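You operate a simulated robot arm through the tools that you are given. There is no shell and no other tool.

Carry out the task below with a simulated robot arm. There is one attempt and no reset: what you move stays moved.

TASK
Clamp the silver tube in the vice and sand its burr off.
Fine: put the sanding block back, wind the vice open. What is to be rubbed or washed off counts as gone when no trace of it is left.

The check looks at the end state, three seconds after you hand in, the way a careful person would. Anything else that was tipped, shoved, dropped, spilled or broken makes it a failure.

THE ROBOT
A 6-joint arm with a fingered hand, fixed in place. Base frame: the origin is at the foot of the arm, x ahead of it, y to its left, z up. Lengths are in mm, angles in degrees, forces in N, time in s.
With the tool pointing down near the work surface it reaches from about 220 to 780 mm from the base axis. Its first joint turns from -166.0 to 166.0 degrees. Payload 4 kg.
Tool frame: the origin (TCP) lies between the finger pads and is the grasp point; the fingertips stand 26 mm ahead of it; z points along the fingers, y is the line along which they close. Largest opening 132 mm; the body of the gripper starts 73 mm behind the TCP. The gripper is a hand of 5 fingers: y runs from the thumb to the fingers, the wrist lies at [0, 0, -239] in the tool frame.
Orientation is that of the tool frame in the base frame, as a unit quaternion [w, x, y, z]. With the fingers straight down and closing along the base's y, the tool's x points along the base's -x, its y along +y and its z along -z.

THE INTERFACE
- The arm moves only by the tool send_rows. Its argument "steps" is a list of rows, each a list of 6 numbers: the shift along the tool's x, y, z in units of 400 mm (1.0 is 400 mm), then the turn, a rotation vector about the tool's x, y, z in units of 45 degrees (1.0 is 45 degrees). In form: [[tx, ty, tz, rx, ry, rz], ...]. A call has 1 to 20 rows; each row is the pose to reach, as a shift and turn from the pose commanded when the call began, along the tool's axes at that moment. A call with a number of a shift or a turn outside -1 to 1 is refused whole. A row lasts 0.2 s, in which the tool goes at most 50 mm and 8.6 degrees; a call with a longer step from one row to the next is refused whole. A pose out of reach is approached as far as the arm can. The call stops where the force on the tool passes 40 N (or 10 N more than at its start, if that is more) or the arm is blocked; 0.2 s more then pass. In this call time passes only in rows, and 0.2 s behind the last. It gives the time, the measured TCP pose, the force on the tool (base axes), the opening and the grip force at its end, in the units of the frame above (readings bear some noise), with the torque about the TCP (base axes, N m) and any sound that the robot's microphone picked up, and new pictures: "show" is both (left out), scene, wrist or none.
- Cameras (640 x 400 px; columns grow to the right, rows downward): "scene" is fixed at [224.4, -664.3, 1805.8]; the picture's right is [0.79, -0.62, 0.00], its down [-0.44, -0.56, -0.71] and it looks along [0.44, 0.55, -0.71] (base axes); focal length 343 px, centre (320, 200). "wrist" rides on the gripper at [85, 2, -97] in the tool frame; the picture's right is [-0.02, 1.00, 0.00], its down [-0.75, -0.02, -0.66] and it looks along [-0.66, -0.01, 0.75] (tool axes); focal length 270 px, centre (320, 200). There is no depth. A picture from a camera that has moved, and an enlarged one, comes with that camera's place and axes in the base frame and with its lens. The place of the scene camera against the robot may be out by one fixed shift of up to 25 mm in any direction.
- curl_fingers(finger1, finger2, finger3, finger4, thumb_bend): sets how far each is bent, from 0 (flat) to 100 (curled in); at 30 the hand is open as for a grip, at 70 the pads meet at the TCP. One left out holds its place. A second passes; each finger stops where it meets its share of the squeeze, and holds until it gets a number again. It is the only way to open and close the hand. It gives what a move gives, with no picture; readings hold the bend of each and the force on the fingers (four entries, about 0 where the hand has none), thumb and palm.
- inspect(camera, box): a new picture of the part [left, top, right, bottom] of that camera's present view, enlarged. No time passes.
- job_done(): hands the job in; it is judged then, once.

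Places have to be worked out from the pictures, the camera data and where the tool is seen. Open the gripper and draw the arm clear of the work before you hand the job in, unless the task says otherwise.

The tools are called after ">>>" as a command line: name --pt "numbers of a row" for each row, then --argument value for the rest, lists and objects as JSON in quotes. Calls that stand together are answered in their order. send_rows: Moves the arm, as the interface text tells. Its arguments: {"type":"object","properties":{"steps":{"type":"array"},"show":{"type":"string","enum":["both","scene","wrist","none"]}},"required":["steps"]} The other tools are called the same way: curl_fingers (finger1, finger2, finger3, finger4, thumb_bend) moves the fingers one by one; inspect (camera, box) takes an enlarged picture of a part of a camera's view; job_done () hands the job in.

At the start:

```text
time_s: 0.0
ee_pos: [461.3, 28.5, 1273.9]
tcp_rot: [-0.001, 0.0, 1.0, -0.001]
force: [-1.3, 1.1, 0.2]
ft_torque: [-0.02, 0.02, -0.03]
grip_width: 131.8
grasp_force: 0.0
shape: jaw
bend: [30.0, 30.0, 30.0, 30.0, 30.0]
finger forces: [0.1, 0.1, 0.1, 0.0, 0.1, 0.0]
```

scene: 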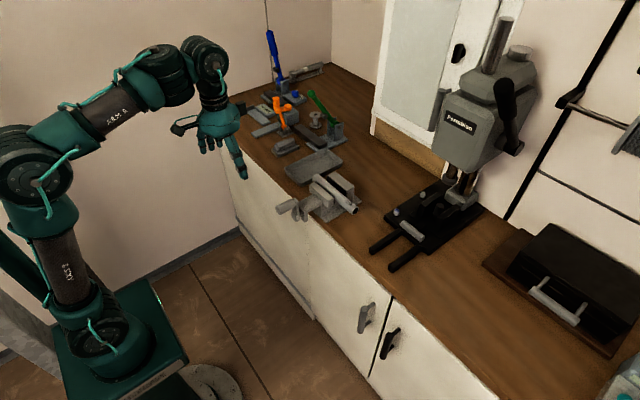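
wrist: 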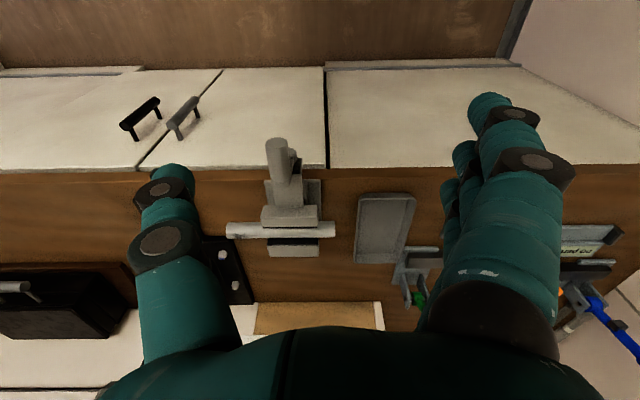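

I start by looking closer at the vice and the things on the bench.

>>> inspect --camera "scene" --box '[260, 140, 380, 230]'

>>> inspect --camera "scene" --box '[220, 20, 360, 180]'

>>> inspect --camera "wrist" --box '[200, 120, 440, 280]'

>>> inspect --camera "scene" --box '[350, 10, 640, 400]'

```text
4.44 times, centred on (320, 185) of scene
camera zoom: at [224.4, -664.3, 1805.8], right [0.79, -0.62, 0.0], down [-0.44, -0.56, -0.71], along [0.44, 0.55, -0.71], focal length 1526 px, centre (320, 267)
```

zoom: 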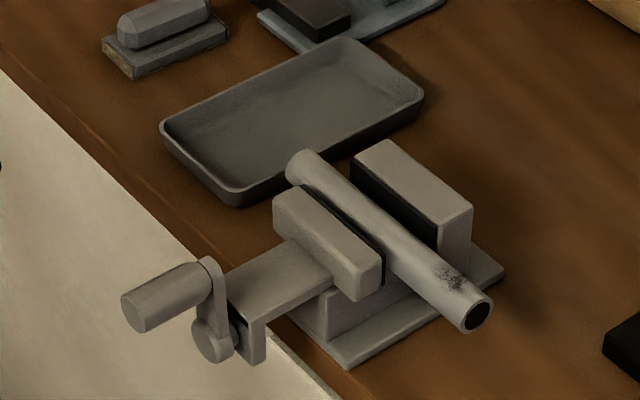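

```text
2.50 times, centred on (290, 100) of scene
camera zoom: at [224.4, -664.3, 1805.8], right [0.79, -0.62, 0.0], down [-0.44, -0.56, -0.71], along [0.44, 0.55, -0.71], focal length 858 px, centre (395, 450)
```

zoom: 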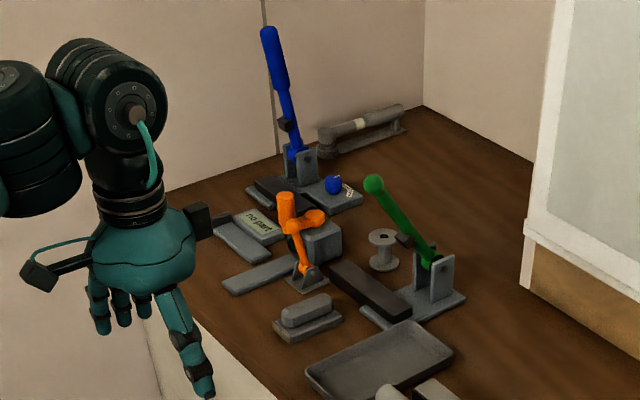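

```text
2.50 times, centred on (320, 200) of wrist
camera zoom: at [378.5, 30.0, 1371.9], right [0.02, 1.0, 0.0], down [0.75, -0.01, 0.66], along [0.66, -0.01, -0.75], focal length 676 px, centre (320, 200)
```

zoom: 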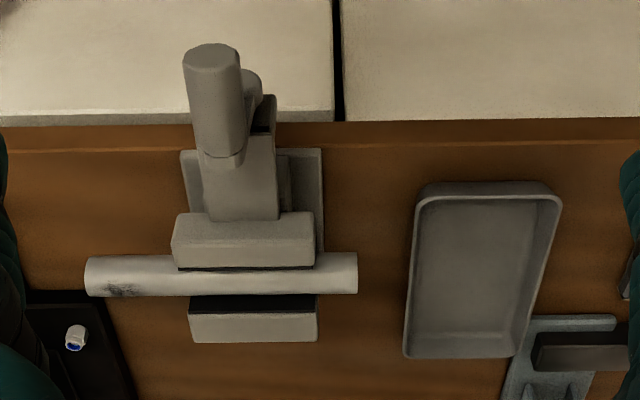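

```text
1.03 times, centred on (495, 205) of scene (not enlarged: the box is as wide or as high as the picture)
camera zoom: at [224.4, -664.3, 1805.8], right [0.79, -0.62, 0.0], down [-0.44, -0.56, -0.71], along [0.44, 0.55, -0.71], focal length 352 px, centre (140, 195)
```

zoom: 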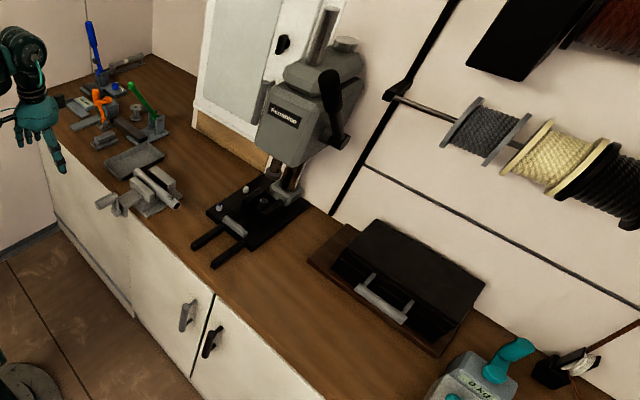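

The pictures put the tube's burr end near (770,-157,1015) and the crank knob near (565,-33,1047). I move a bit closer above and in front of the vice for a better view.

>>> send_rows --pt "0.01 -0.07 0.07 0 0 0" --pt "0.02 -0.15 0.15 0 0 0" --pt "0.03 -0.225 0.22 0 0 0" --pt "0.03 -0.225 0.22 0 0 0" --show "both"

```text
time_s: 1.0
ee_pos: [450.1, -61.8, 1184.5]
tcp_rot: [0.0, 0.0, 1.0, -0.001]
force: [-0.4, 0.0, 0.4]
ft_torque: [0.03, 0.02, 0.01]
grip_width: 131.8
grasp_force: 0.0
shape: jaw
bend: [30.0, 30.0, 30.0, 30.0, 30.0]
finger forces: [0.0, 0.0, 0.0, 0.0, 0.1, 0.1]
camera wrist: at [367.0, -59.5, 1283.1], right [0.02, 1.0, 0.0], down [0.75, -0.01, 0.66], along [0.66, -0.01, -0.75], focal length 270 px, centre (320, 200)
```

scene: 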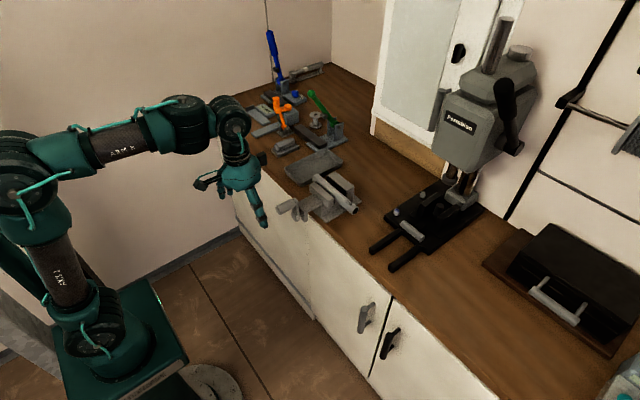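
wrist: 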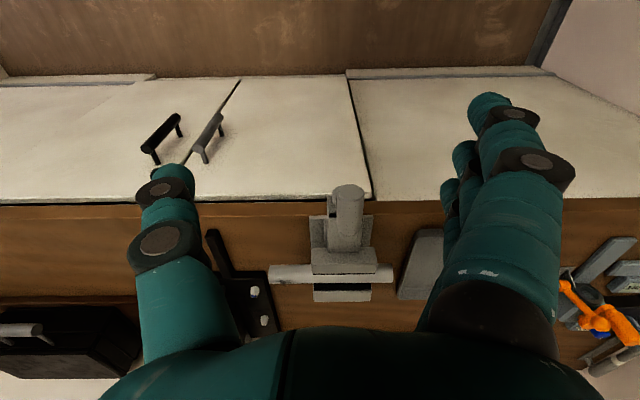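

The crank now lies between the fingers in the wrist view. I enlarge it.

>>> inspect --camera "wrist" --box '[250, 170, 430, 310]'

>>> inspect --camera "scene" --box '[265, 160, 365, 225]'

>>> inspect --camera "scene" --box '[180, 90, 290, 240]'

```text
2.86 times, centred on (340, 240) of wrist
camera zoom: at [367.0, -59.5, 1283.1], right [0.02, 1.0, 0.0], down [0.75, -0.01, 0.66], along [0.66, -0.01, -0.75], focal length 772 px, centre (263, 86)
```

zoom: 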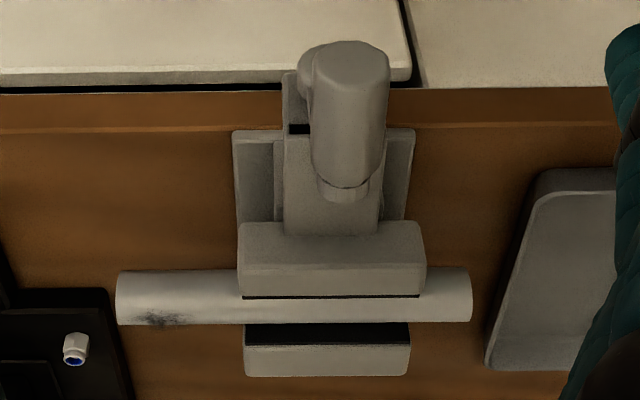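

```text
6.15 times, centred on (315, 192) of scene
camera zoom: at [224.4, -664.3, 1805.8], right [0.79, -0.62, 0.0], down [-0.44, -0.56, -0.71], along [0.44, 0.55, -0.71], focal length 2112 px, centre (351, 246)
```

zoom: 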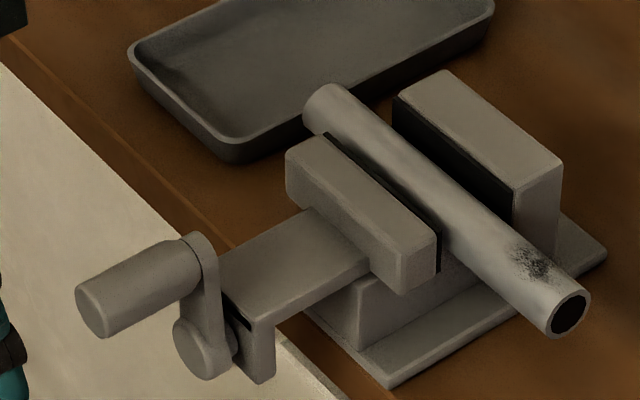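

```text
2.67 times, centred on (235, 165) of scene
camera zoom: at [224.4, -664.3, 1805.8], right [0.79, -0.62, 0.0], down [-0.44, -0.56, -0.71], along [0.44, 0.55, -0.71], focal length 915 px, centre (547, 293)
```

zoom: 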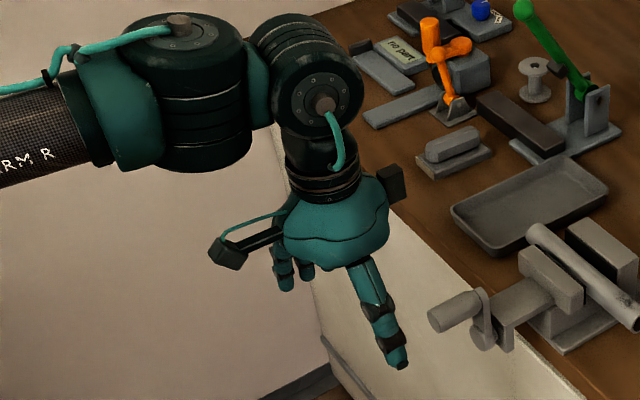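

The crank points straight up, its knob lying along x (about 60 mm long) off the bench edge, so I want to take the knob with the hand horizontal. I first roll the hand 45° as part of a 180° roll so the camera will be on top.

>>> send_rows --pt "0 0 0 0 0 0.18" --pt "0 0 0 0 0 0.36" --pt "0 0 0 0 0 0.54" --pt "0 0 0 0 0 0.72" --pt "0 0 0 0 0 0.9" --pt "0 0 0 0 0 1.0" --show "scene"

>>> send_rows --pt "0 0 0 0 0 0.18" --pt "0 0 0 0 0 0.36" --pt "0 0 0 0 0 0.54" --pt "0 0 0 0 0 0.72" --pt "0 0 0 0 0 0.9" --pt "0 0 0 0 0 1.0" --show "scene"

```text
time_s: 2.4
ee_pos: [449.6, -61.6, 1186.8]
tcp_rot: [0.001, 0.383, 0.924, 0.0]
force: [0.8, 1.0, -0.1]
ft_torque: [0.01, 0.02, 0.01]
grip_width: 132.1
grasp_force: 0.0
shape: jaw
bend: [30.0, 30.0, 30.0, 30.0, 30.0]
finger forces: [0.0, 0.0, 0.1, 0.0, 0.0, 0.0]
```

scene: 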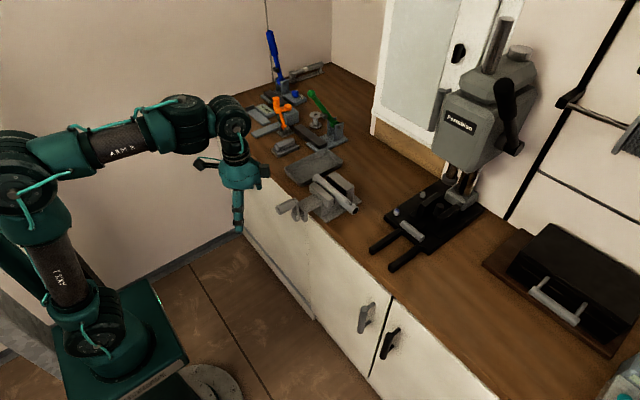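

```text
time_s: 3.8
ee_pos: [450.0, -62.3, 1186.9]
tcp_rot: [0.0, 0.708, 0.707, -0.001]
force: [0.7, 0.7, -0.1]
ft_torque: [-0.01, -0.03, 0.02]
grip_width: 131.9
grasp_force: 0.0
shape: jaw
bend: [30.0, 30.0, 30.0, 30.0, 30.0]
finger forces: [0.0, 0.1, 0.0, 0.0, 0.1, 0.0]
```

scene: 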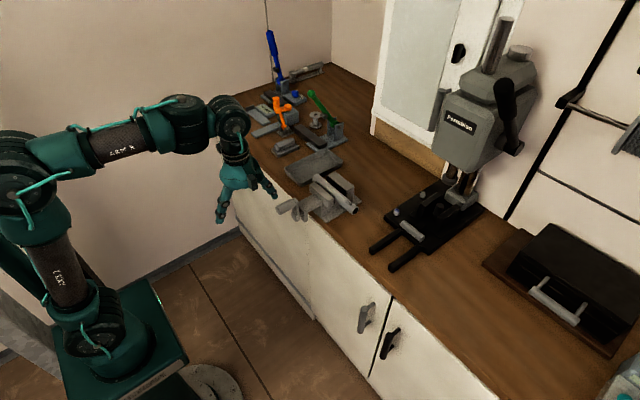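

Rolling works; I continue to 180°.

>>> send_rows --pt "0 0 0 0 0 0.18" --pt "0 0 0 0 0 0.36" --pt "0 0 0 0 0 0.54" --pt "0 0 0 0 0 0.72" --pt "0 0 0 0 0 0.9" --pt "0 0 0 0 0 1.0" --show "none"

>>> send_rows --pt "0 0 0 0 0 0.18" --pt "0 0 0 0 0 0.36" --pt "0 0 0 0 0 0.54" --pt "0 0 0 0 0 0.72" --pt "0 0 0 0 0 0.9" --pt "0 0 0 0 0 1.0" --show "both"

```text
time_s: 5.2
ee_pos: [450.6, -61.4, 1187.4]
tcp_rot: [0.001, 0.924, 0.382, 0.001]
force: [0.4, -0.3, -0.5]
ft_torque: [0.0, -0.01, 0.02]
grip_width: 131.8
grasp_force: 0.1
shape: jaw
bend: [30.0, 30.0, 30.0, 30.0, 30.0]
finger forces: [0.0, 0.0, 0.1, 0.1, 0.1, 0.0]
```

```text
time_s: 6.6
ee_pos: [448.9, -62.2, 1186.5]
tcp_rot: [0.001, 1.0, -0.002, 0.001]
force: [-0.1, -0.1, -0.8]
ft_torque: [-0.01, 0.03, -0.02]
grip_width: 131.8
grasp_force: 0.1
shape: jaw
bend: [30.0, 30.0, 30.0, 30.0, 30.0]
finger forces: [0.1, 0.1, 0.1, 0.1, 0.0, 0.0]
camera wrist: at [535.0, -63.8, 1284.5], right [-0.02, -1.0, 0.0], down [-0.75, 0.02, 0.66], along [-0.66, 0.01, -0.75], focal length 270 px, centre (320, 200)
```

scene: 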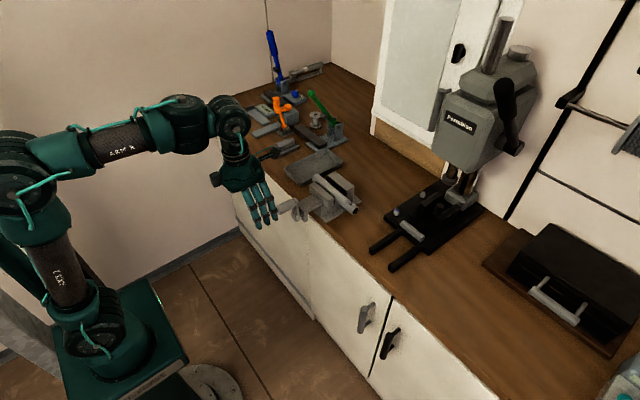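
wrist: 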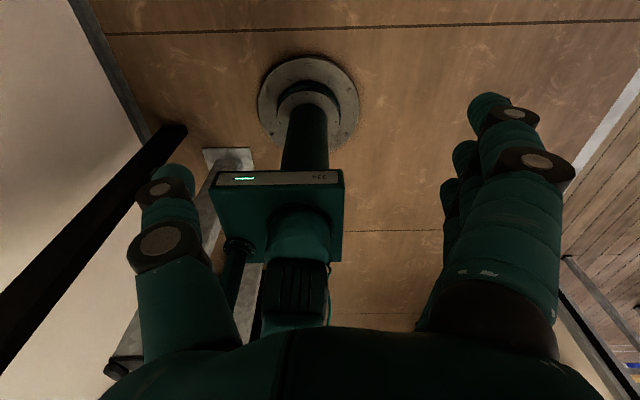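

Roll done. Now I pitch the hand up by 45° while moving 70 mm ahead, well above the crank.

>>> send_rows --pt "0.03 0 0 0 0.18 0" --pt "0.06 0 0 0 0.36 0" --pt "0.09 0 0 0 0.54 0" --pt "0.12 0 0 0 0.72 0" --pt "0.15 0 0 0 0.9 0" --pt "0.175 0 0 0 1.0 0" --show "both"

```text
time_s: 8.0
ee_pos: [518.8, -62.0, 1186.0]
tcp_rot: [0.001, 0.923, 0.0, 0.384]
force: [0.4, 0.0, 0.1]
ft_torque: [0.01, -0.04, 0.0]
grip_width: 132.2
grasp_force: 0.0
shape: jaw
bend: [30.0, 30.0, 30.0, 30.0, 30.0]
finger forces: [0.0, 0.0, 0.1, 0.1, 0.0, 0.1]
camera wrist: at [511.8, -63.7, 1315.7], right [-0.02, -1.0, -0.01], down [-1.0, 0.02, -0.07], along [0.07, 0.01, -1.0], focal length 270 px, centre (320, 200)
```

scene: 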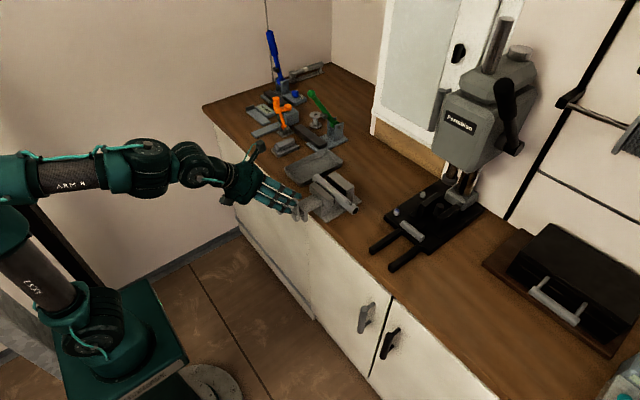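
wrist: 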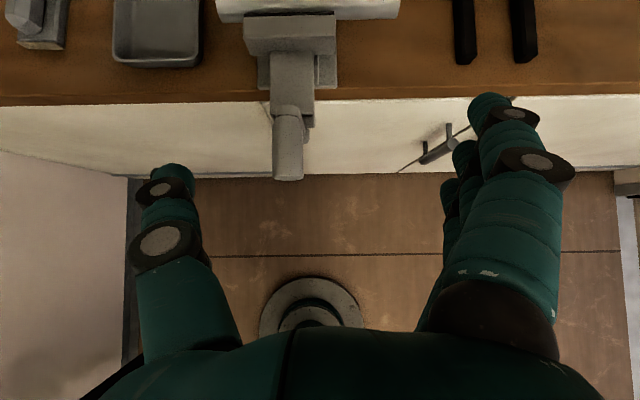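

The camera now looks straight down on vice and crank. I enlarge this view for measuring.

>>> inspect --camera "wrist" --box '[230, 90, 350, 190]'

>>> inspect --camera "wrist" --box '[200, 0, 420, 100]'

```text
4.00 times, centred on (290, 140) of wrist
camera zoom: at [511.8, -63.7, 1315.7], right [-0.02, -1.0, -0.01], down [-1.0, 0.02, -0.07], along [0.07, 0.01, -1.0], focal length 1081 px, centre (440, 440)
```

zoom: 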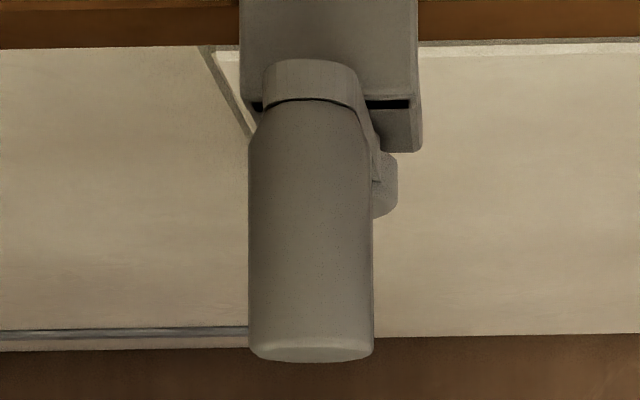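

```text
2.91 times, centred on (310, 50) of wrist
camera zoom: at [511.8, -63.7, 1315.7], right [-0.02, -1.0, -0.01], down [-1.0, 0.02, -0.07], along [0.07, 0.01, -1.0], focal length 786 px, centre (349, 636)
```

zoom: 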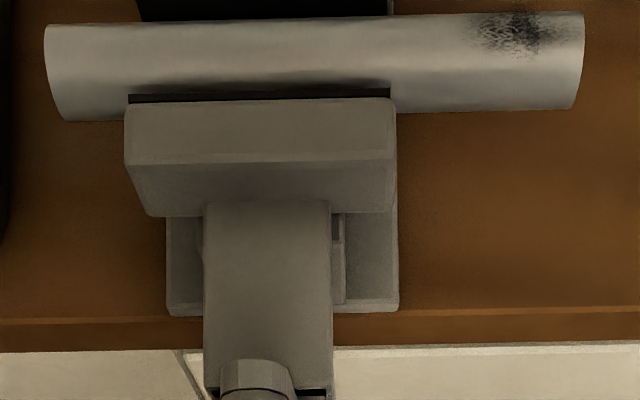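

Knob axis sits at about y=-30, z≈1058, x from 551 to 614; tube at x≈746, top burr around y=-118. I pitch to horizontal and go to about (470,-30,1100).

>>> send_rows --pt "-0.04 -0.013 0.011 0 0.18 0" --pt "-0.08 -0.027 0.022 0 0.36 0" --pt "-0.12 -0.04 0.033 0 0.54 0" --pt "-0.16 -0.053 0.044 0 0.72 0" --pt "-0.2 -0.067 0.055 0 0.9 0" --pt "-0.2386 -0.08 0.0654 0 1.0 0" --show "both"

```text
time_s: 9.4
ee_pos: [541.9, -31.5, 1142.9]
tcp_rot: [0.001, 0.707, -0.001, 0.707]
force: [-0.2, 0.5, 0.3]
ft_torque: [0.03, 0.0, -0.01]
grip_width: 131.8
grasp_force: 0.0
shape: jaw
bend: [30.0, 30.0, 30.0, 30.0, 30.0]
finger forces: [0.0, 0.0, 0.0, 0.0, 0.1, 0.0]
out of reach, approached as far as the arm can: row 4, 5, 6
camera wrist: at [448.0, -33.3, 1227.4], right [0.0, -1.0, -0.02], down [-0.66, 0.02, -0.75], along [0.75, 0.01, -0.66], focal length 270 px, centre (320, 200)
```

scene: 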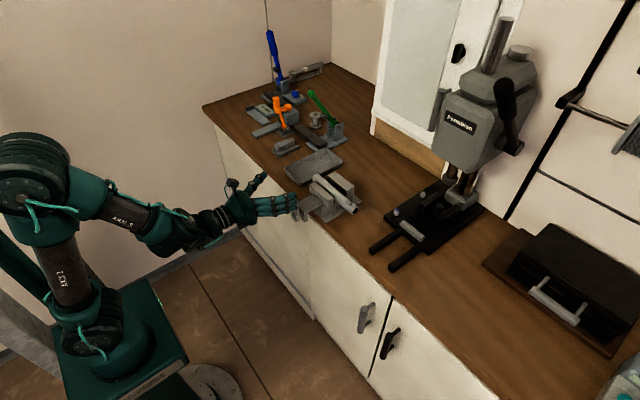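
wrist: 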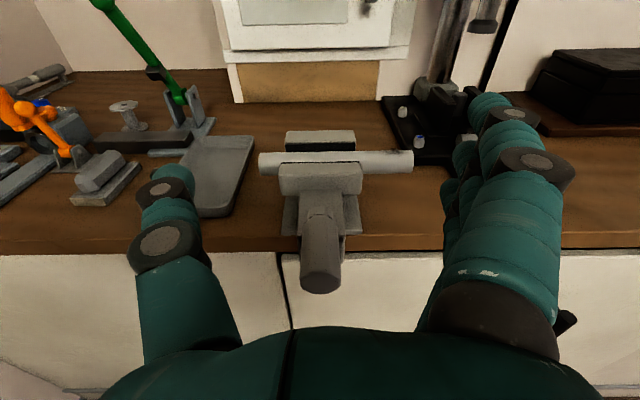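

The arm cannot fold back that far and stopped at (542,-31,1143), above the knob. I zoom to locate the knob's end before coming down over it from above.

>>> inspect --camera "wrist" --box '[250, 120, 430, 310]'

>>> inspect --camera "scene" --box '[210, 150, 370, 260]'

```text
2.11 times, centred on (340, 215) of wrist
camera zoom: at [448.0, -33.3, 1227.4], right [0.0, -1.0, -0.02], down [-0.66, 0.02, -0.75], along [0.75, 0.01, -0.66], focal length 569 px, centre (278, 168)
```

zoom: 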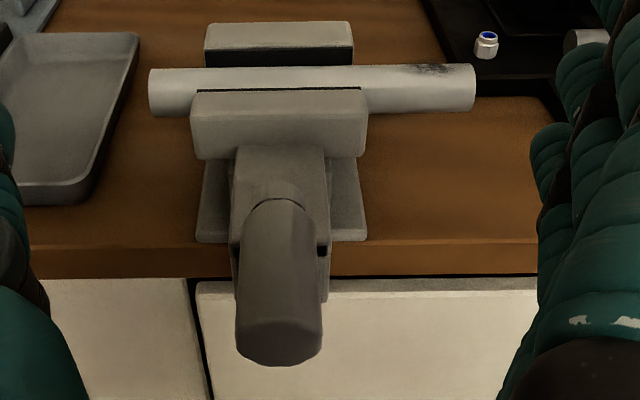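

```text
3.64 times, centred on (290, 205) of scene
camera zoom: at [224.4, -664.3, 1805.8], right [0.79, -0.62, 0.0], down [-0.44, -0.56, -0.71], along [0.44, 0.55, -0.71], focal length 1248 px, centre (429, 182)
```

zoom: 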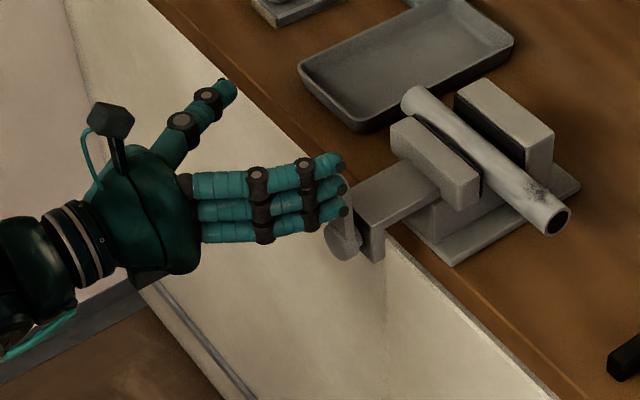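

Knob axis now reads y≈-31, z≈1060. I push forward 30 mm and see how the commanded pose relates.

>>> send_rows --pt "0 0 0.04 0 0 0" --pt "0 0 0.075 0 0 0" --show "none"

```text
time_s: 10.0
ee_pos: [572.0, -30.3, 1145.7]
tcp_rot: [0.0, 0.707, 0.001, 0.707]
force: [0.0, 0.3, -1.0]
ft_torque: [-0.01, -0.01, -0.02]
grip_width: 131.8
grasp_force: 0.2
shape: jaw
bend: [30.0, 30.0, 30.0, 30.0, 30.0]
finger forces: [0.0, 0.0, 0.1, 0.1, 0.1, 0.0]
```

Commands follow from where the arm really is. I go down 85 mm so the hand straddles the knob.

>>> send_rows --pt "-0.07 0 0 0 0 0" --pt "-0.14 0 0 0 0 0" --pt "-0.214 0 0 0 0 0" --show "both"

```text
time_s: 10.8
ee_pos: [588.8, -33.1, 1067.3]
tcp_rot: [0.003, 0.711, -0.001, 0.703]
force: [-0.3, -0.6, 0.5]
ft_torque: [0.03, 0.02, 0.05]
grip_width: 132.0
grasp_force: 0.0
shape: jaw
bend: [30.0, 30.0, 30.0, 30.0, 30.0]
finger forces: [0.1, 0.0, 0.1, 0.0, 0.0, 0.0]
out of reach, approached as far as the arm can: row 2, 3
camera wrist: at [494.4, -35.0, 1154.2], right [0.0, -1.0, -0.02], down [-0.67, 0.02, -0.75], along [0.75, 0.01, -0.67], focal length 270 px, centre (320, 200)
```

scene: 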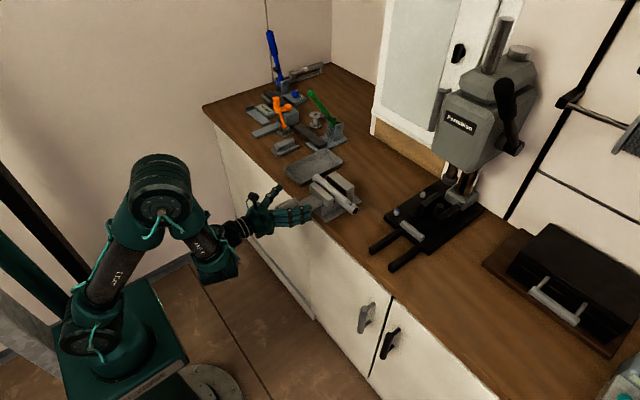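
wrist: 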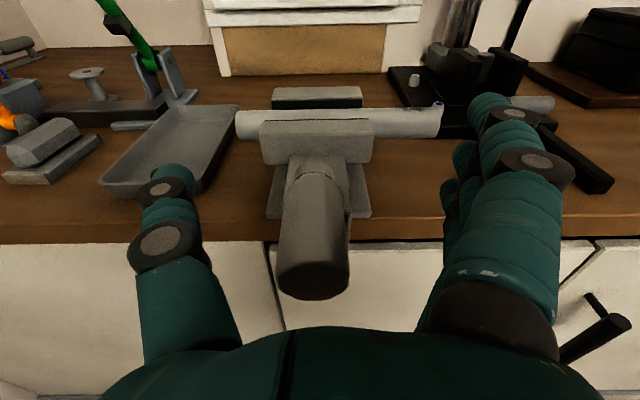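

Horizontal is not reachable lower down, so I'll grip the knob from above with the hand pointing down instead. First I lift straight out.

>>> send_rows --pt "0.1 0 0 0 0 0" --pt "0.2 0 0 0 0 0" --pt "0.3 0 0 0 0 0" --pt "0.38 0 0 0 0 0" --show "none"

```text
time_s: 11.8
ee_pos: [586.9, -32.4, 1221.1]
tcp_rot: [0.0, 0.707, 0.001, 0.707]
force: [-0.4, -0.5, 0.4]
ft_torque: [-0.01, -0.02, -0.03]
grip_width: 131.9
grasp_force: 0.1
shape: jaw
bend: [30.0, 30.0, 30.0, 30.0, 30.0]
finger forces: [0.0, 0.1, 0.1, 0.0, 0.0, 0.0]
```

Clear of the vice; now I pitch back down.

>>> send_rows --pt "0 0 -0.02 0 -0.18 0" --pt "0 0 -0.04 0 -0.36 0" --pt "0 0 -0.06 0 -0.54 0" --pt "0 0 -0.08 0 -0.72 0" --pt "0 0 -0.1 0 -0.9 0" --pt "0 0 -0.1 0 -1.0 0" --show "none"

>>> send_rows --pt "0 0 0 0 -0.18 0" --pt "0 0 0 0 -0.36 0" --pt "0 0 0 0 -0.54 0" --pt "0 0 0 0 -0.72 0" --pt "0 0 0 0 -0.9 0" --pt "0 0 0 0 -1.0 0" --show "none"

>>> send_rows --pt "0 0 0 0 0 -0.18" --pt "0 0 0 0 0 -0.36" --pt "0 0 0 0 0 -0.54" --pt "0 0 0 0 0 -0.72" --pt "0 0 0 0 0 -0.9" --pt "0 0 0 0 0 -1.0" --show "none"

>>> send_rows --pt "0 0 0 0 0 -0.18" --pt "0 0 0 0 0 -0.36" --pt "0 0 0 0 0 -0.54" --pt "0 0 0 0 0 -0.72" --pt "0 0 0 0 0 -0.9" --pt "0 0 0 0 0 -1.0" --show "scene"

```text
time_s: 13.2
ee_pos: [547.9, -32.3, 1220.1]
tcp_rot: [0.001, 0.925, -0.001, 0.381]
force: [1.1, 0.0, 0.0]
ft_torque: [0.0, 0.0, -0.01]
grip_width: 131.9
grasp_force: 0.0
shape: jaw
bend: [30.0, 30.0, 30.0, 30.0, 30.0]
finger forces: [0.0, 0.0, 0.0, 0.0, 0.0, 0.0]
```

```text
time_s: 14.6
ee_pos: [546.3, -32.7, 1219.4]
tcp_rot: [0.001, 1.0, 0.001, 0.0]
force: [0.0, -0.7, 0.1]
ft_torque: [-0.03, -0.01, 0.0]
grip_width: 131.7
grasp_force: 0.0
shape: jaw
bend: [30.0, 30.0, 30.0, 30.0, 30.0]
finger forces: [0.0, 0.1, 0.1, 0.0, 0.1, 0.0]
```

```text
time_s: 16.0
ee_pos: [547.9, -31.2, 1218.7]
tcp_rot: [0.001, 0.924, 0.383, 0.0]
force: [-0.2, 0.0, 0.3]
ft_torque: [-0.03, -0.03, 0.0]
grip_width: 132.1
grasp_force: 0.0
shape: jaw
bend: [30.0, 30.0, 30.0, 30.0, 30.0]
finger forces: [0.0, 0.0, 0.0, 0.0, 0.0, 0.0]
```

```text
time_s: 17.4
ee_pos: [546.9, -33.1, 1220.0]
tcp_rot: [0.001, 0.707, 0.708, 0.0]
force: [-0.2, 1.1, 0.0]
ft_torque: [-0.05, -0.03, -0.01]
grip_width: 131.8
grasp_force: 0.0
shape: jaw
bend: [30.0, 30.0, 30.0, 30.0, 30.0]
finger forces: [0.1, 0.0, 0.1, 0.0, 0.0, 0.0]
```

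scene: 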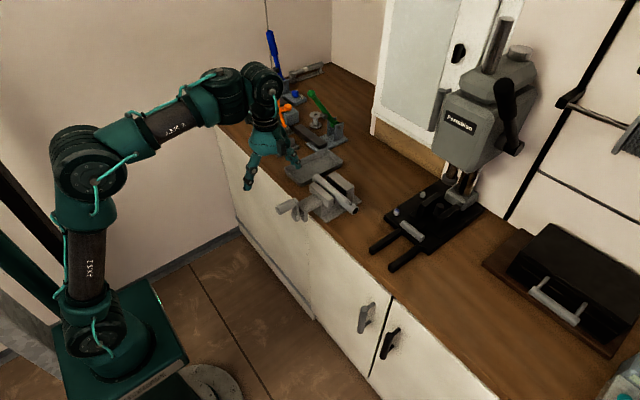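

Halfway rolled back, everything undisturbed. I finish the roll back.

>>> send_rows --pt "0 0 0 0 0 -0.18" --pt "0 0 0 0 0 -0.36" --pt "0 0 0 0 0 -0.54" --pt "0 0 0 0 0 -0.72" --pt "0 0 0 0 0 -0.9" --pt "0 0 0 0 0 -1.0" --show "none"

>>> send_rows --pt "0 0 0 0 0 -0.18" --pt "0 0 0 0 0 -0.36" --pt "0 0 0 0 0 -0.54" --pt "0 0 0 0 0 -0.72" --pt "0 0 0 0 0 -0.9" --pt "0 0 0 0 0 -1.0" --show "both"

```text
time_s: 18.8
ee_pos: [547.6, -32.4, 1218.8]
tcp_rot: [0.0, 0.382, 0.924, -0.001]
force: [-0.1, -0.3, 1.1]
ft_torque: [0.03, 0.0, 0.02]
grip_width: 132.0
grasp_force: 0.1
shape: jaw
bend: [30.0, 30.0, 30.0, 30.0, 30.0]
finger forces: [0.1, 0.0, 0.0, 0.0, 0.0, 0.0]
```

```text
time_s: 20.2
ee_pos: [546.7, -32.9, 1220.0]
tcp_rot: [0.0, -0.001, 1.0, -0.001]
force: [0.0, 0.7, 0.8]
ft_torque: [-0.02, -0.06, 0.02]
grip_width: 131.9
grasp_force: 0.2
shape: jaw
bend: [30.0, 30.0, 30.0, 30.0, 30.0]
finger forces: [0.0, 0.1, 0.0, 0.0, 0.0, 0.1]
camera wrist: at [463.9, -30.5, 1317.1], right [0.02, 1.0, 0.0], down [0.75, -0.01, 0.66], along [0.66, -0.01, -0.75], focal length 270 px, centre (320, 200)
```

scene: 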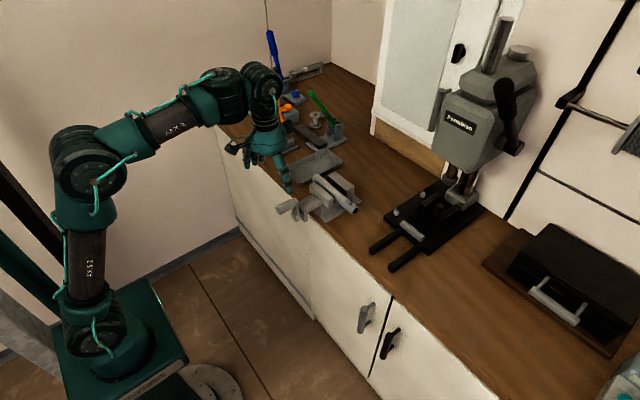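
wrist: 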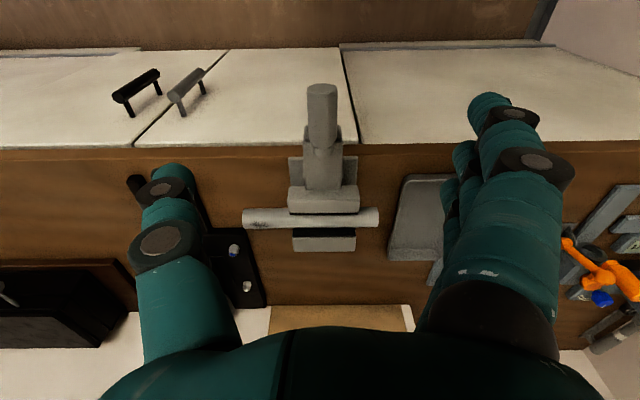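

The hand points down again, with the knob centred between thumb and fingers. I descend to about (557,-31,1048) around the knob.

>>> send_rows --pt "-0.025 0.003 0.1 0 0 0" --pt "-0.025 0.003 0.2 0 0 0" --pt "-0.025 0.003 0.3 0 0 0" --pt "-0.025 0.003 0.38 0 0 0" --pt "-0.025 0.003 0.43 0 0 0" --show "both"

```text
time_s: 21.4
ee_pos: [557.7, -28.5, 1048.5]
tcp_rot: [-0.001, 0.0, 1.0, -0.001]
force: [-0.6, 0.2, 0.2]
ft_torque: [0.01, -0.02, -0.02]
grip_width: 131.8
grasp_force: 0.0
shape: jaw
bend: [30.0, 30.0, 30.0, 30.0, 30.0]
finger forces: [0.0, 0.1, 0.0, 0.0, 0.0, 0.1]
camera wrist: at [474.8, -28.2, 1145.4], right [0.02, 1.0, 0.0], down [0.75, -0.01, 0.66], along [0.66, -0.01, -0.75], focal length 270 px, centre (320, 200)
```

scene: 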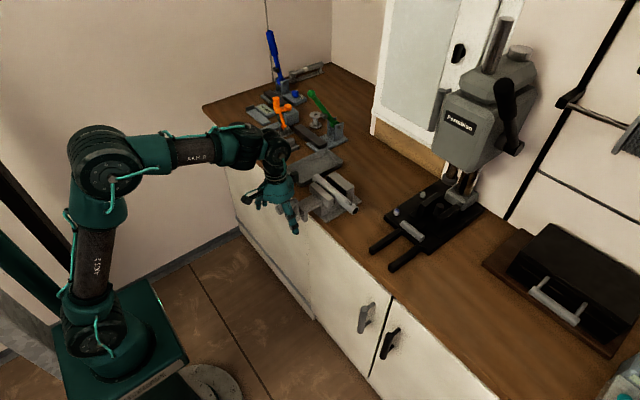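
wrist: 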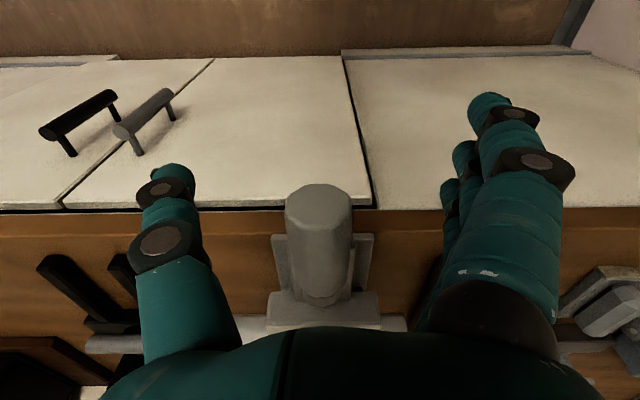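

The knob (about 31 mm thick) is centred, about 12 mm on the palm side of the TCP. I close the fingers halfway first.

>>> curl_fingers --finger1 50 --finger2 50 --finger3 50 --finger4 50 --thumb_bend 50

>>> inspect --camera "wrist" --box '[0, 0, 640, 400]'

>>> inspect --camera "scene" --box '[230, 150, 370, 240]'

```text
time_s: 22.4
ee_pos: [559.1, -29.6, 1047.4]
tcp_rot: [0.0, 0.0, 1.0, -0.001]
force: [0.5, 0.0, 0.3]
ft_torque: [0.02, 0.03, 0.01]
grip_width: 76.0
grasp_force: 0.1
shape: fingers
bend: [50.0, 50.0, 50.0, 50.0, 50.0]
finger forces: [0.0, 0.0, 0.0, 0.0, 0.1, 0.0]
```

```text
1.00 times, centred on (320, 200) of wrist (not enlarged: the box is as wide or as high as the picture)
camera zoom: at [474.9, -28.2, 1145.6], right [0.02, 1.0, 0.0], down [0.75, -0.01, 0.66], along [0.66, -0.01, -0.75], focal length 270 px, centre (320, 200)
```

zoom: 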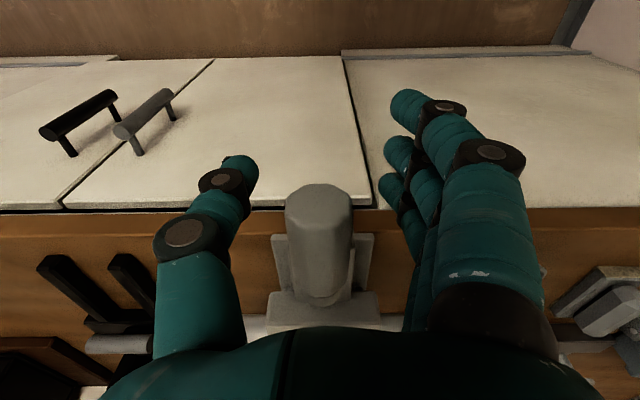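

```text
4.44 times, centred on (300, 195) of scene
camera zoom: at [224.4, -664.3, 1805.8], right [0.79, -0.62, 0.0], down [-0.44, -0.56, -0.71], along [0.44, 0.55, -0.71], focal length 1526 px, centre (409, 222)
```

zoom: 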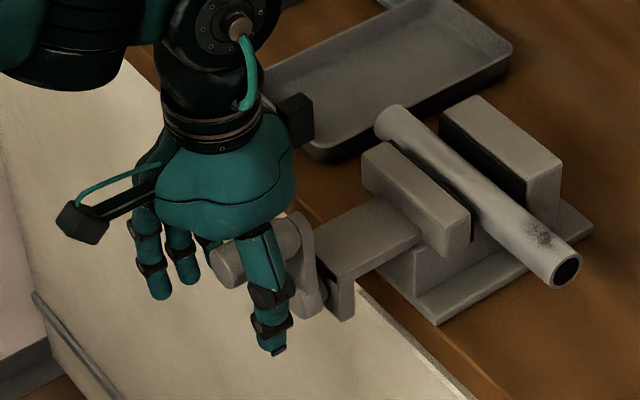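

The thumb and fingers straddle the knob well. I close onto it.

>>> curl_fingers --finger1 68 --finger2 68 --finger3 68 --finger4 68 --thumb_bend 68

>>> inspect --camera "wrist" --box '[0, 0, 640, 400]'

>>> inspect --camera "scene" --box '[230, 150, 370, 240]'

```text
time_s: 23.4
ee_pos: [558.7, -29.7, 1048.6]
tcp_rot: [0.0, 0.001, 1.0, -0.001]
force: [0.6, -1.9, -1.4]
ft_torque: [0.0, 0.0, 0.02]
grip_width: 28.5
grasp_force: 0.7
shape: fingers
bend: [68.0, 68.0, 68.0, 68.0, 67.0]
finger forces: [0.1, 0.0, 0.1, 0.1, 1.2, 0.1]
```

```text
1.00 times, centred on (320, 200) of wrist (not enlarged: the box is as wide or as high as the picture)
camera zoom: at [474.9, -28.2, 1145.6], right [0.02, 1.0, 0.0], down [0.75, -0.01, 0.66], along [0.66, -0.01, -0.75], focal length 270 px, centre (320, 200)
```

zoom: 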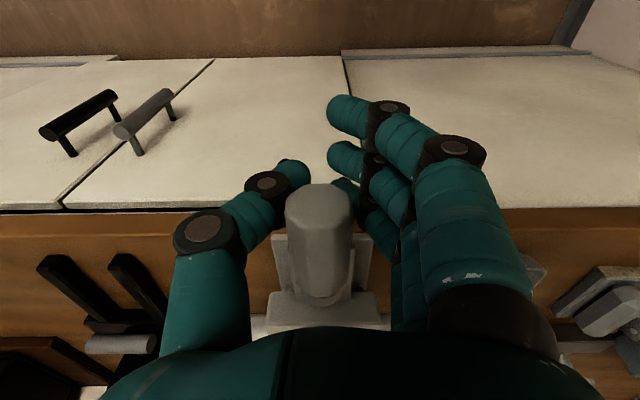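

```text
4.44 times, centred on (300, 195) of scene
camera zoom: at [224.4, -664.3, 1805.8], right [0.79, -0.62, 0.0], down [-0.44, -0.56, -0.71], along [0.44, 0.55, -0.71], focal length 1526 px, centre (409, 222)
```

zoom: 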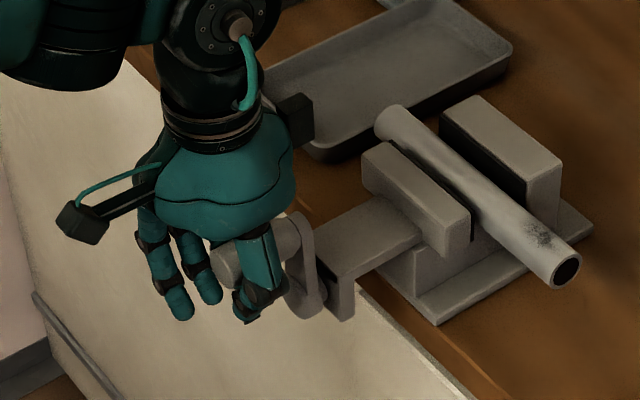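

Only the thumb touches (1.2 N) so far. I curl the fingers further until they meet the knob.

>>> curl_fingers --finger1 78 --finger2 78 --finger3 78 --finger4 78 --thumb_bend 74

>>> inspect --camera "wrist" --box '[0, 0, 640, 400]'

>>> inspect --camera "scene" --box '[230, 150, 370, 240]'

```text
time_s: 24.4
ee_pos: [557.6, -29.9, 1046.4]
tcp_rot: [-0.002, -0.001, 1.0, -0.001]
force: [-0.9, 2.1, -20.6]
ft_torque: [-0.06, 0.29, 0.1]
grip_width: 20.2
grasp_force: 13.2
shape: fingers
bend: [78.0, 76.0, 76.0, 76.0, 72.0]
finger forces: [0.0, 4.9, 7.6, 8.2, 5.0, 0.1]
```

```text
1.00 times, centred on (320, 200) of wrist (not enlarged: the box is as wide or as high as the picture)
camera zoom: at [475.0, -28.2, 1145.0], right [0.02, 1.0, 0.0], down [0.75, -0.01, 0.66], along [0.66, -0.01, -0.75], focal length 270 px, centre (320, 200)
```

zoom: 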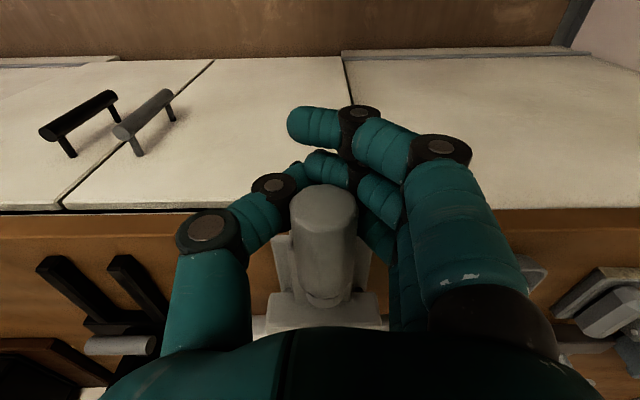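

```text
4.44 times, centred on (300, 195) of scene
camera zoom: at [224.4, -664.3, 1805.8], right [0.79, -0.62, 0.0], down [-0.44, -0.56, -0.71], along [0.44, 0.55, -0.71], focal length 1526 px, centre (409, 222)
```

zoom: 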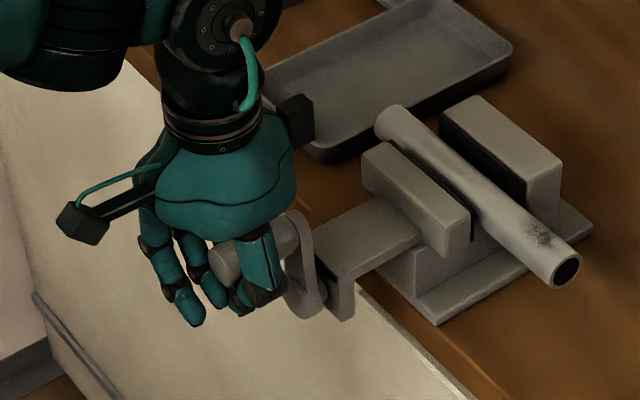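

Three fingers and the thumb hold the knob, wrapped under it. I check the crank radius in an enlargement before turning.

>>> inspect --camera "scene" --box '[275, 180, 325, 225]'

```text
8.89 times, centred on (300, 202) of scene
camera zoom: at [224.4, -664.3, 1805.8], right [0.79, -0.62, 0.0], down [-0.44, -0.56, -0.71], along [0.44, 0.55, -0.71], focal length 3051 px, centre (498, 178)
```

zoom: 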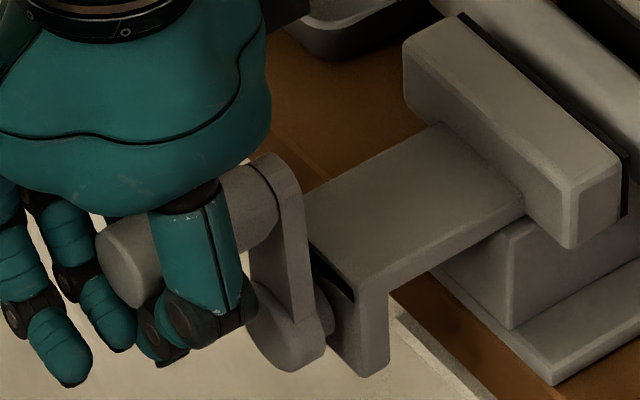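

Crank radius looks like roughly 65 mm. I turn it 30° clockwise as seen from the knob end (top toward -y) along an arc with that radius.

>>> send_rows --pt "0 -0.0142 0.0006 0 0 0" --pt "0 -0.0282 0.0025 0 0 0" --pt "0 -0.042 0.0055 0 0 0" --pt "0 -0.0556 0.0098 0 0 0" --pt "0 -0.0687 0.0152 0 0 0" --pt "0 -0.0812 0.0218 0 0 0" --show "both"

>>> inspect --camera "scene" --box '[265, 160, 365, 225]'

```text
time_s: 25.8
ee_pos: [555.9, -62.8, 1038.4]
tcp_rot: [-0.001, 0.0, 1.0, 0.0]
force: [4.2, 4.9, -4.5]
ft_torque: [-0.07, 0.17, 0.08]
grip_width: 20.2
grasp_force: 3.5
shape: fingers
bend: [78.0, 76.0, 76.0, 77.0, 72.0]
finger forces: [0.1, 0.0, 2.2, 5.1, 0.0, 0.0]
camera wrist: at [473.1, -62.1, 1135.2], right [0.02, 1.0, 0.0], down [0.75, -0.01, 0.66], along [0.66, -0.01, -0.75], focal length 270 px, centre (320, 200)
```

scene: 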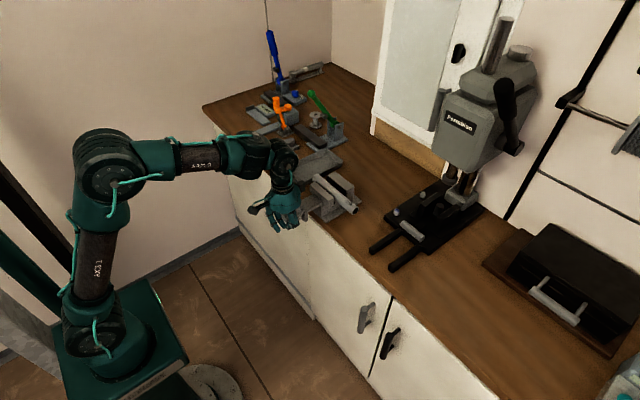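
wrist: 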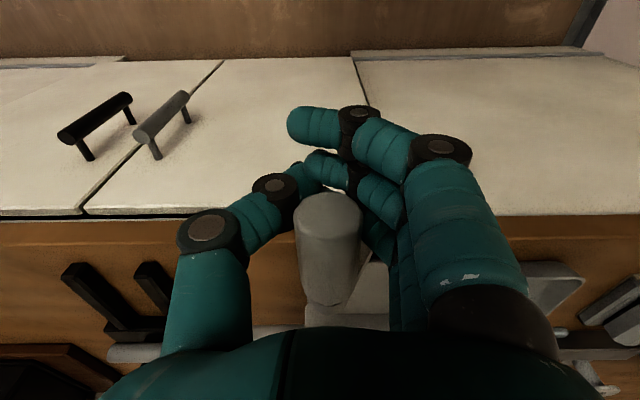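

```text
6.15 times, centred on (315, 192) of scene
camera zoom: at [224.4, -664.3, 1805.8], right [0.79, -0.62, 0.0], down [-0.44, -0.56, -0.71], along [0.44, 0.55, -0.71], focal length 2112 px, centre (351, 246)
```

zoom: 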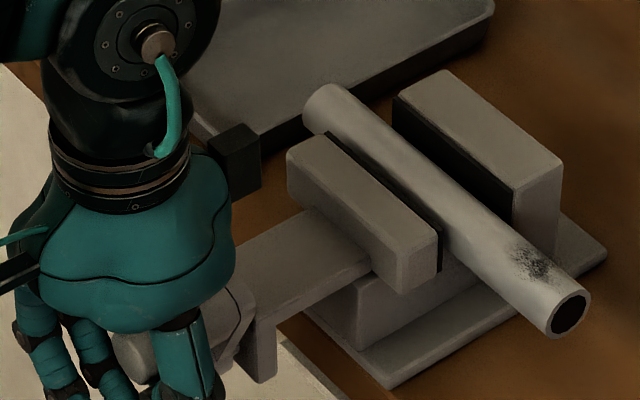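

The crank turned easily (about 5 N). I go on another 30° on the same circle.

>>> send_rows --pt "0 -0.012 0.0076 0 0 0" --pt "0 -0.0233 0.0163 0 0 0" --pt "0 -0.0338 0.0258 0 0 0" --pt "0 -0.0433 0.0363 0 0 0" --pt "0 -0.0518 0.0475 0 0 0" --pt "0 -0.0595 0.0595 0 0 0" --show "both"

>>> inspect --camera "scene" --box '[265, 160, 365, 225]'

```text
time_s: 27.2
ee_pos: [557.8, -87.7, 1013.4]
tcp_rot: [-0.001, 0.0, 1.0, -0.002]
force: [0.4, 5.0, -1.8]
ft_torque: [-0.13, 0.07, 0.15]
grip_width: 20.5
grasp_force: 2.4
shape: fingers
bend: [78.0, 76.0, 76.0, 77.0, 72.0]
finger forces: [0.0, 0.1, 1.2, 3.4, 0.1, 0.0]
camera wrist: at [473.9, -86.5, 1112.0], right [0.02, 1.0, 0.0], down [0.75, -0.01, 0.66], along [0.66, -0.01, -0.75], focal length 270 px, centre (320, 200)
```

scene: 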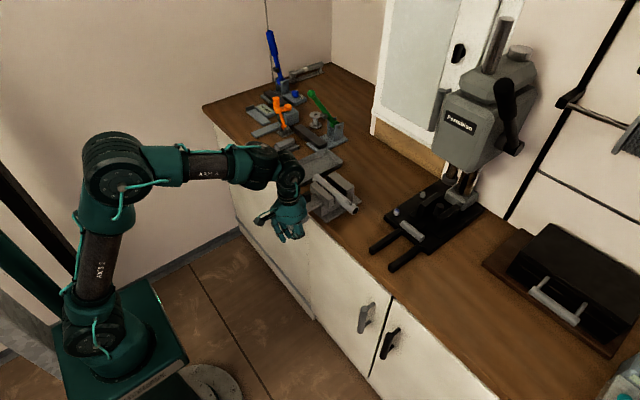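
wrist: 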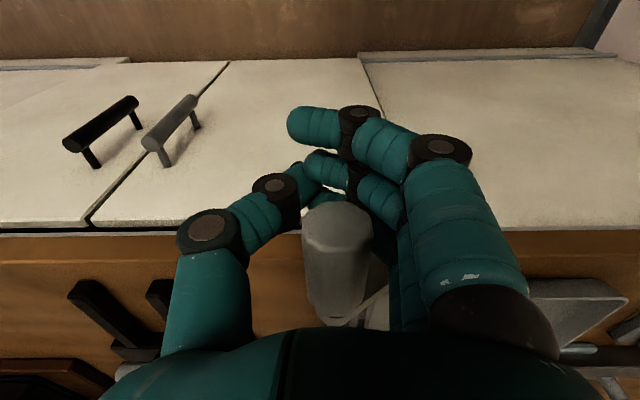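

```text
6.15 times, centred on (315, 192) of scene
camera zoom: at [224.4, -664.3, 1805.8], right [0.79, -0.62, 0.0], down [-0.44, -0.56, -0.71], along [0.44, 0.55, -0.71], focal length 2112 px, centre (351, 246)
```

zoom: 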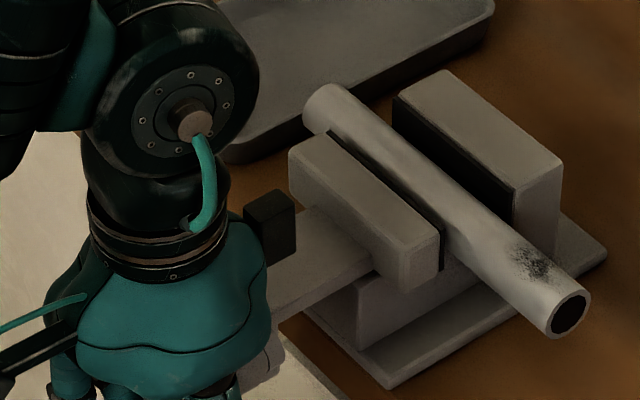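

The jaw is moving toward the rear jaw (right direction, roughly 10 mm per turn). To keep the block on the hand's back clear of the hub at the bottom of the circle, I tilt the hand 15° backward while holding the knob loosely.

>>> send_rows --pt "0.002 0 0 0 -0.12 0" --pt "0.004 0 0 0 -0.24 0" --pt "0.005 0 0 0 -0.333 0" --show "both"

>>> inspect --camera "scene" --box '[230, 150, 370, 240]'

```text
time_s: 28.0
ee_pos: [555.6, -87.9, 1014.3]
tcp_rot: [0.13, 0.0, 0.992, 0.001]
force: [7.3, 9.0, -9.3]
ft_torque: [-0.26, 0.41, 0.07]
grip_width: 20.4
grasp_force: 7.5
shape: fingers
bend: [78.0, 76.0, 76.0, 76.0, 72.0]
finger forces: [0.0, 0.1, 4.2, 10.7, 0.0, 0.0]
camera wrist: at [449.4, -86.6, 1086.5], right [0.02, 1.0, 0.0], down [0.56, -0.01, 0.83], along [0.83, -0.01, -0.56], focal length 270 px, centre (320, 200)
```

scene: 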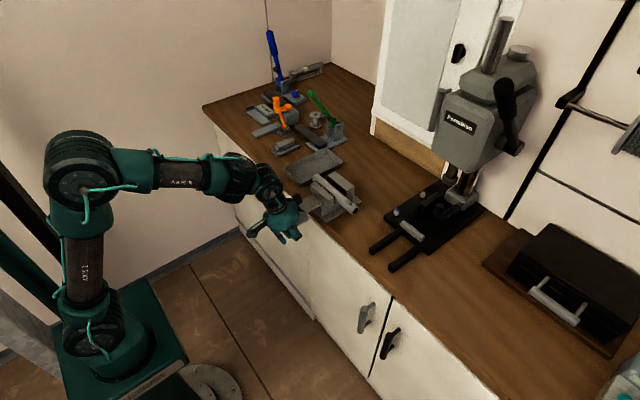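
wrist: 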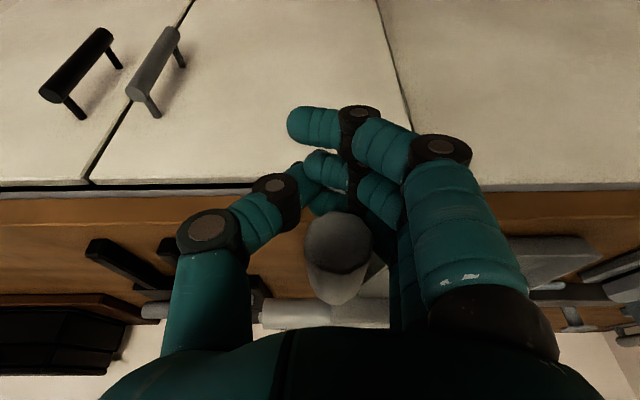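

```text
4.44 times, centred on (300, 195) of scene
camera zoom: at [224.4, -664.3, 1805.8], right [0.79, -0.62, 0.0], down [-0.44, -0.56, -0.71], along [0.44, 0.55, -0.71], focal length 1526 px, centre (409, 222)
```

zoom: 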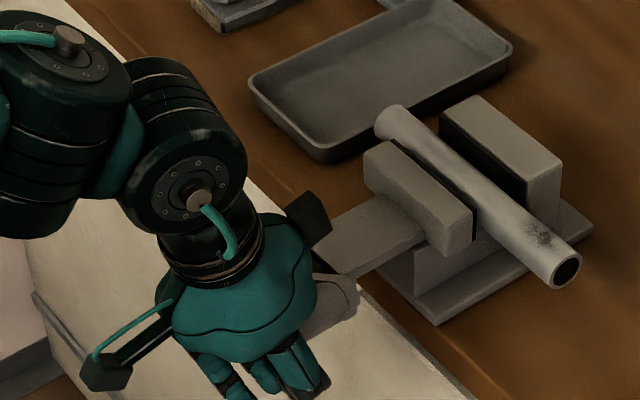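

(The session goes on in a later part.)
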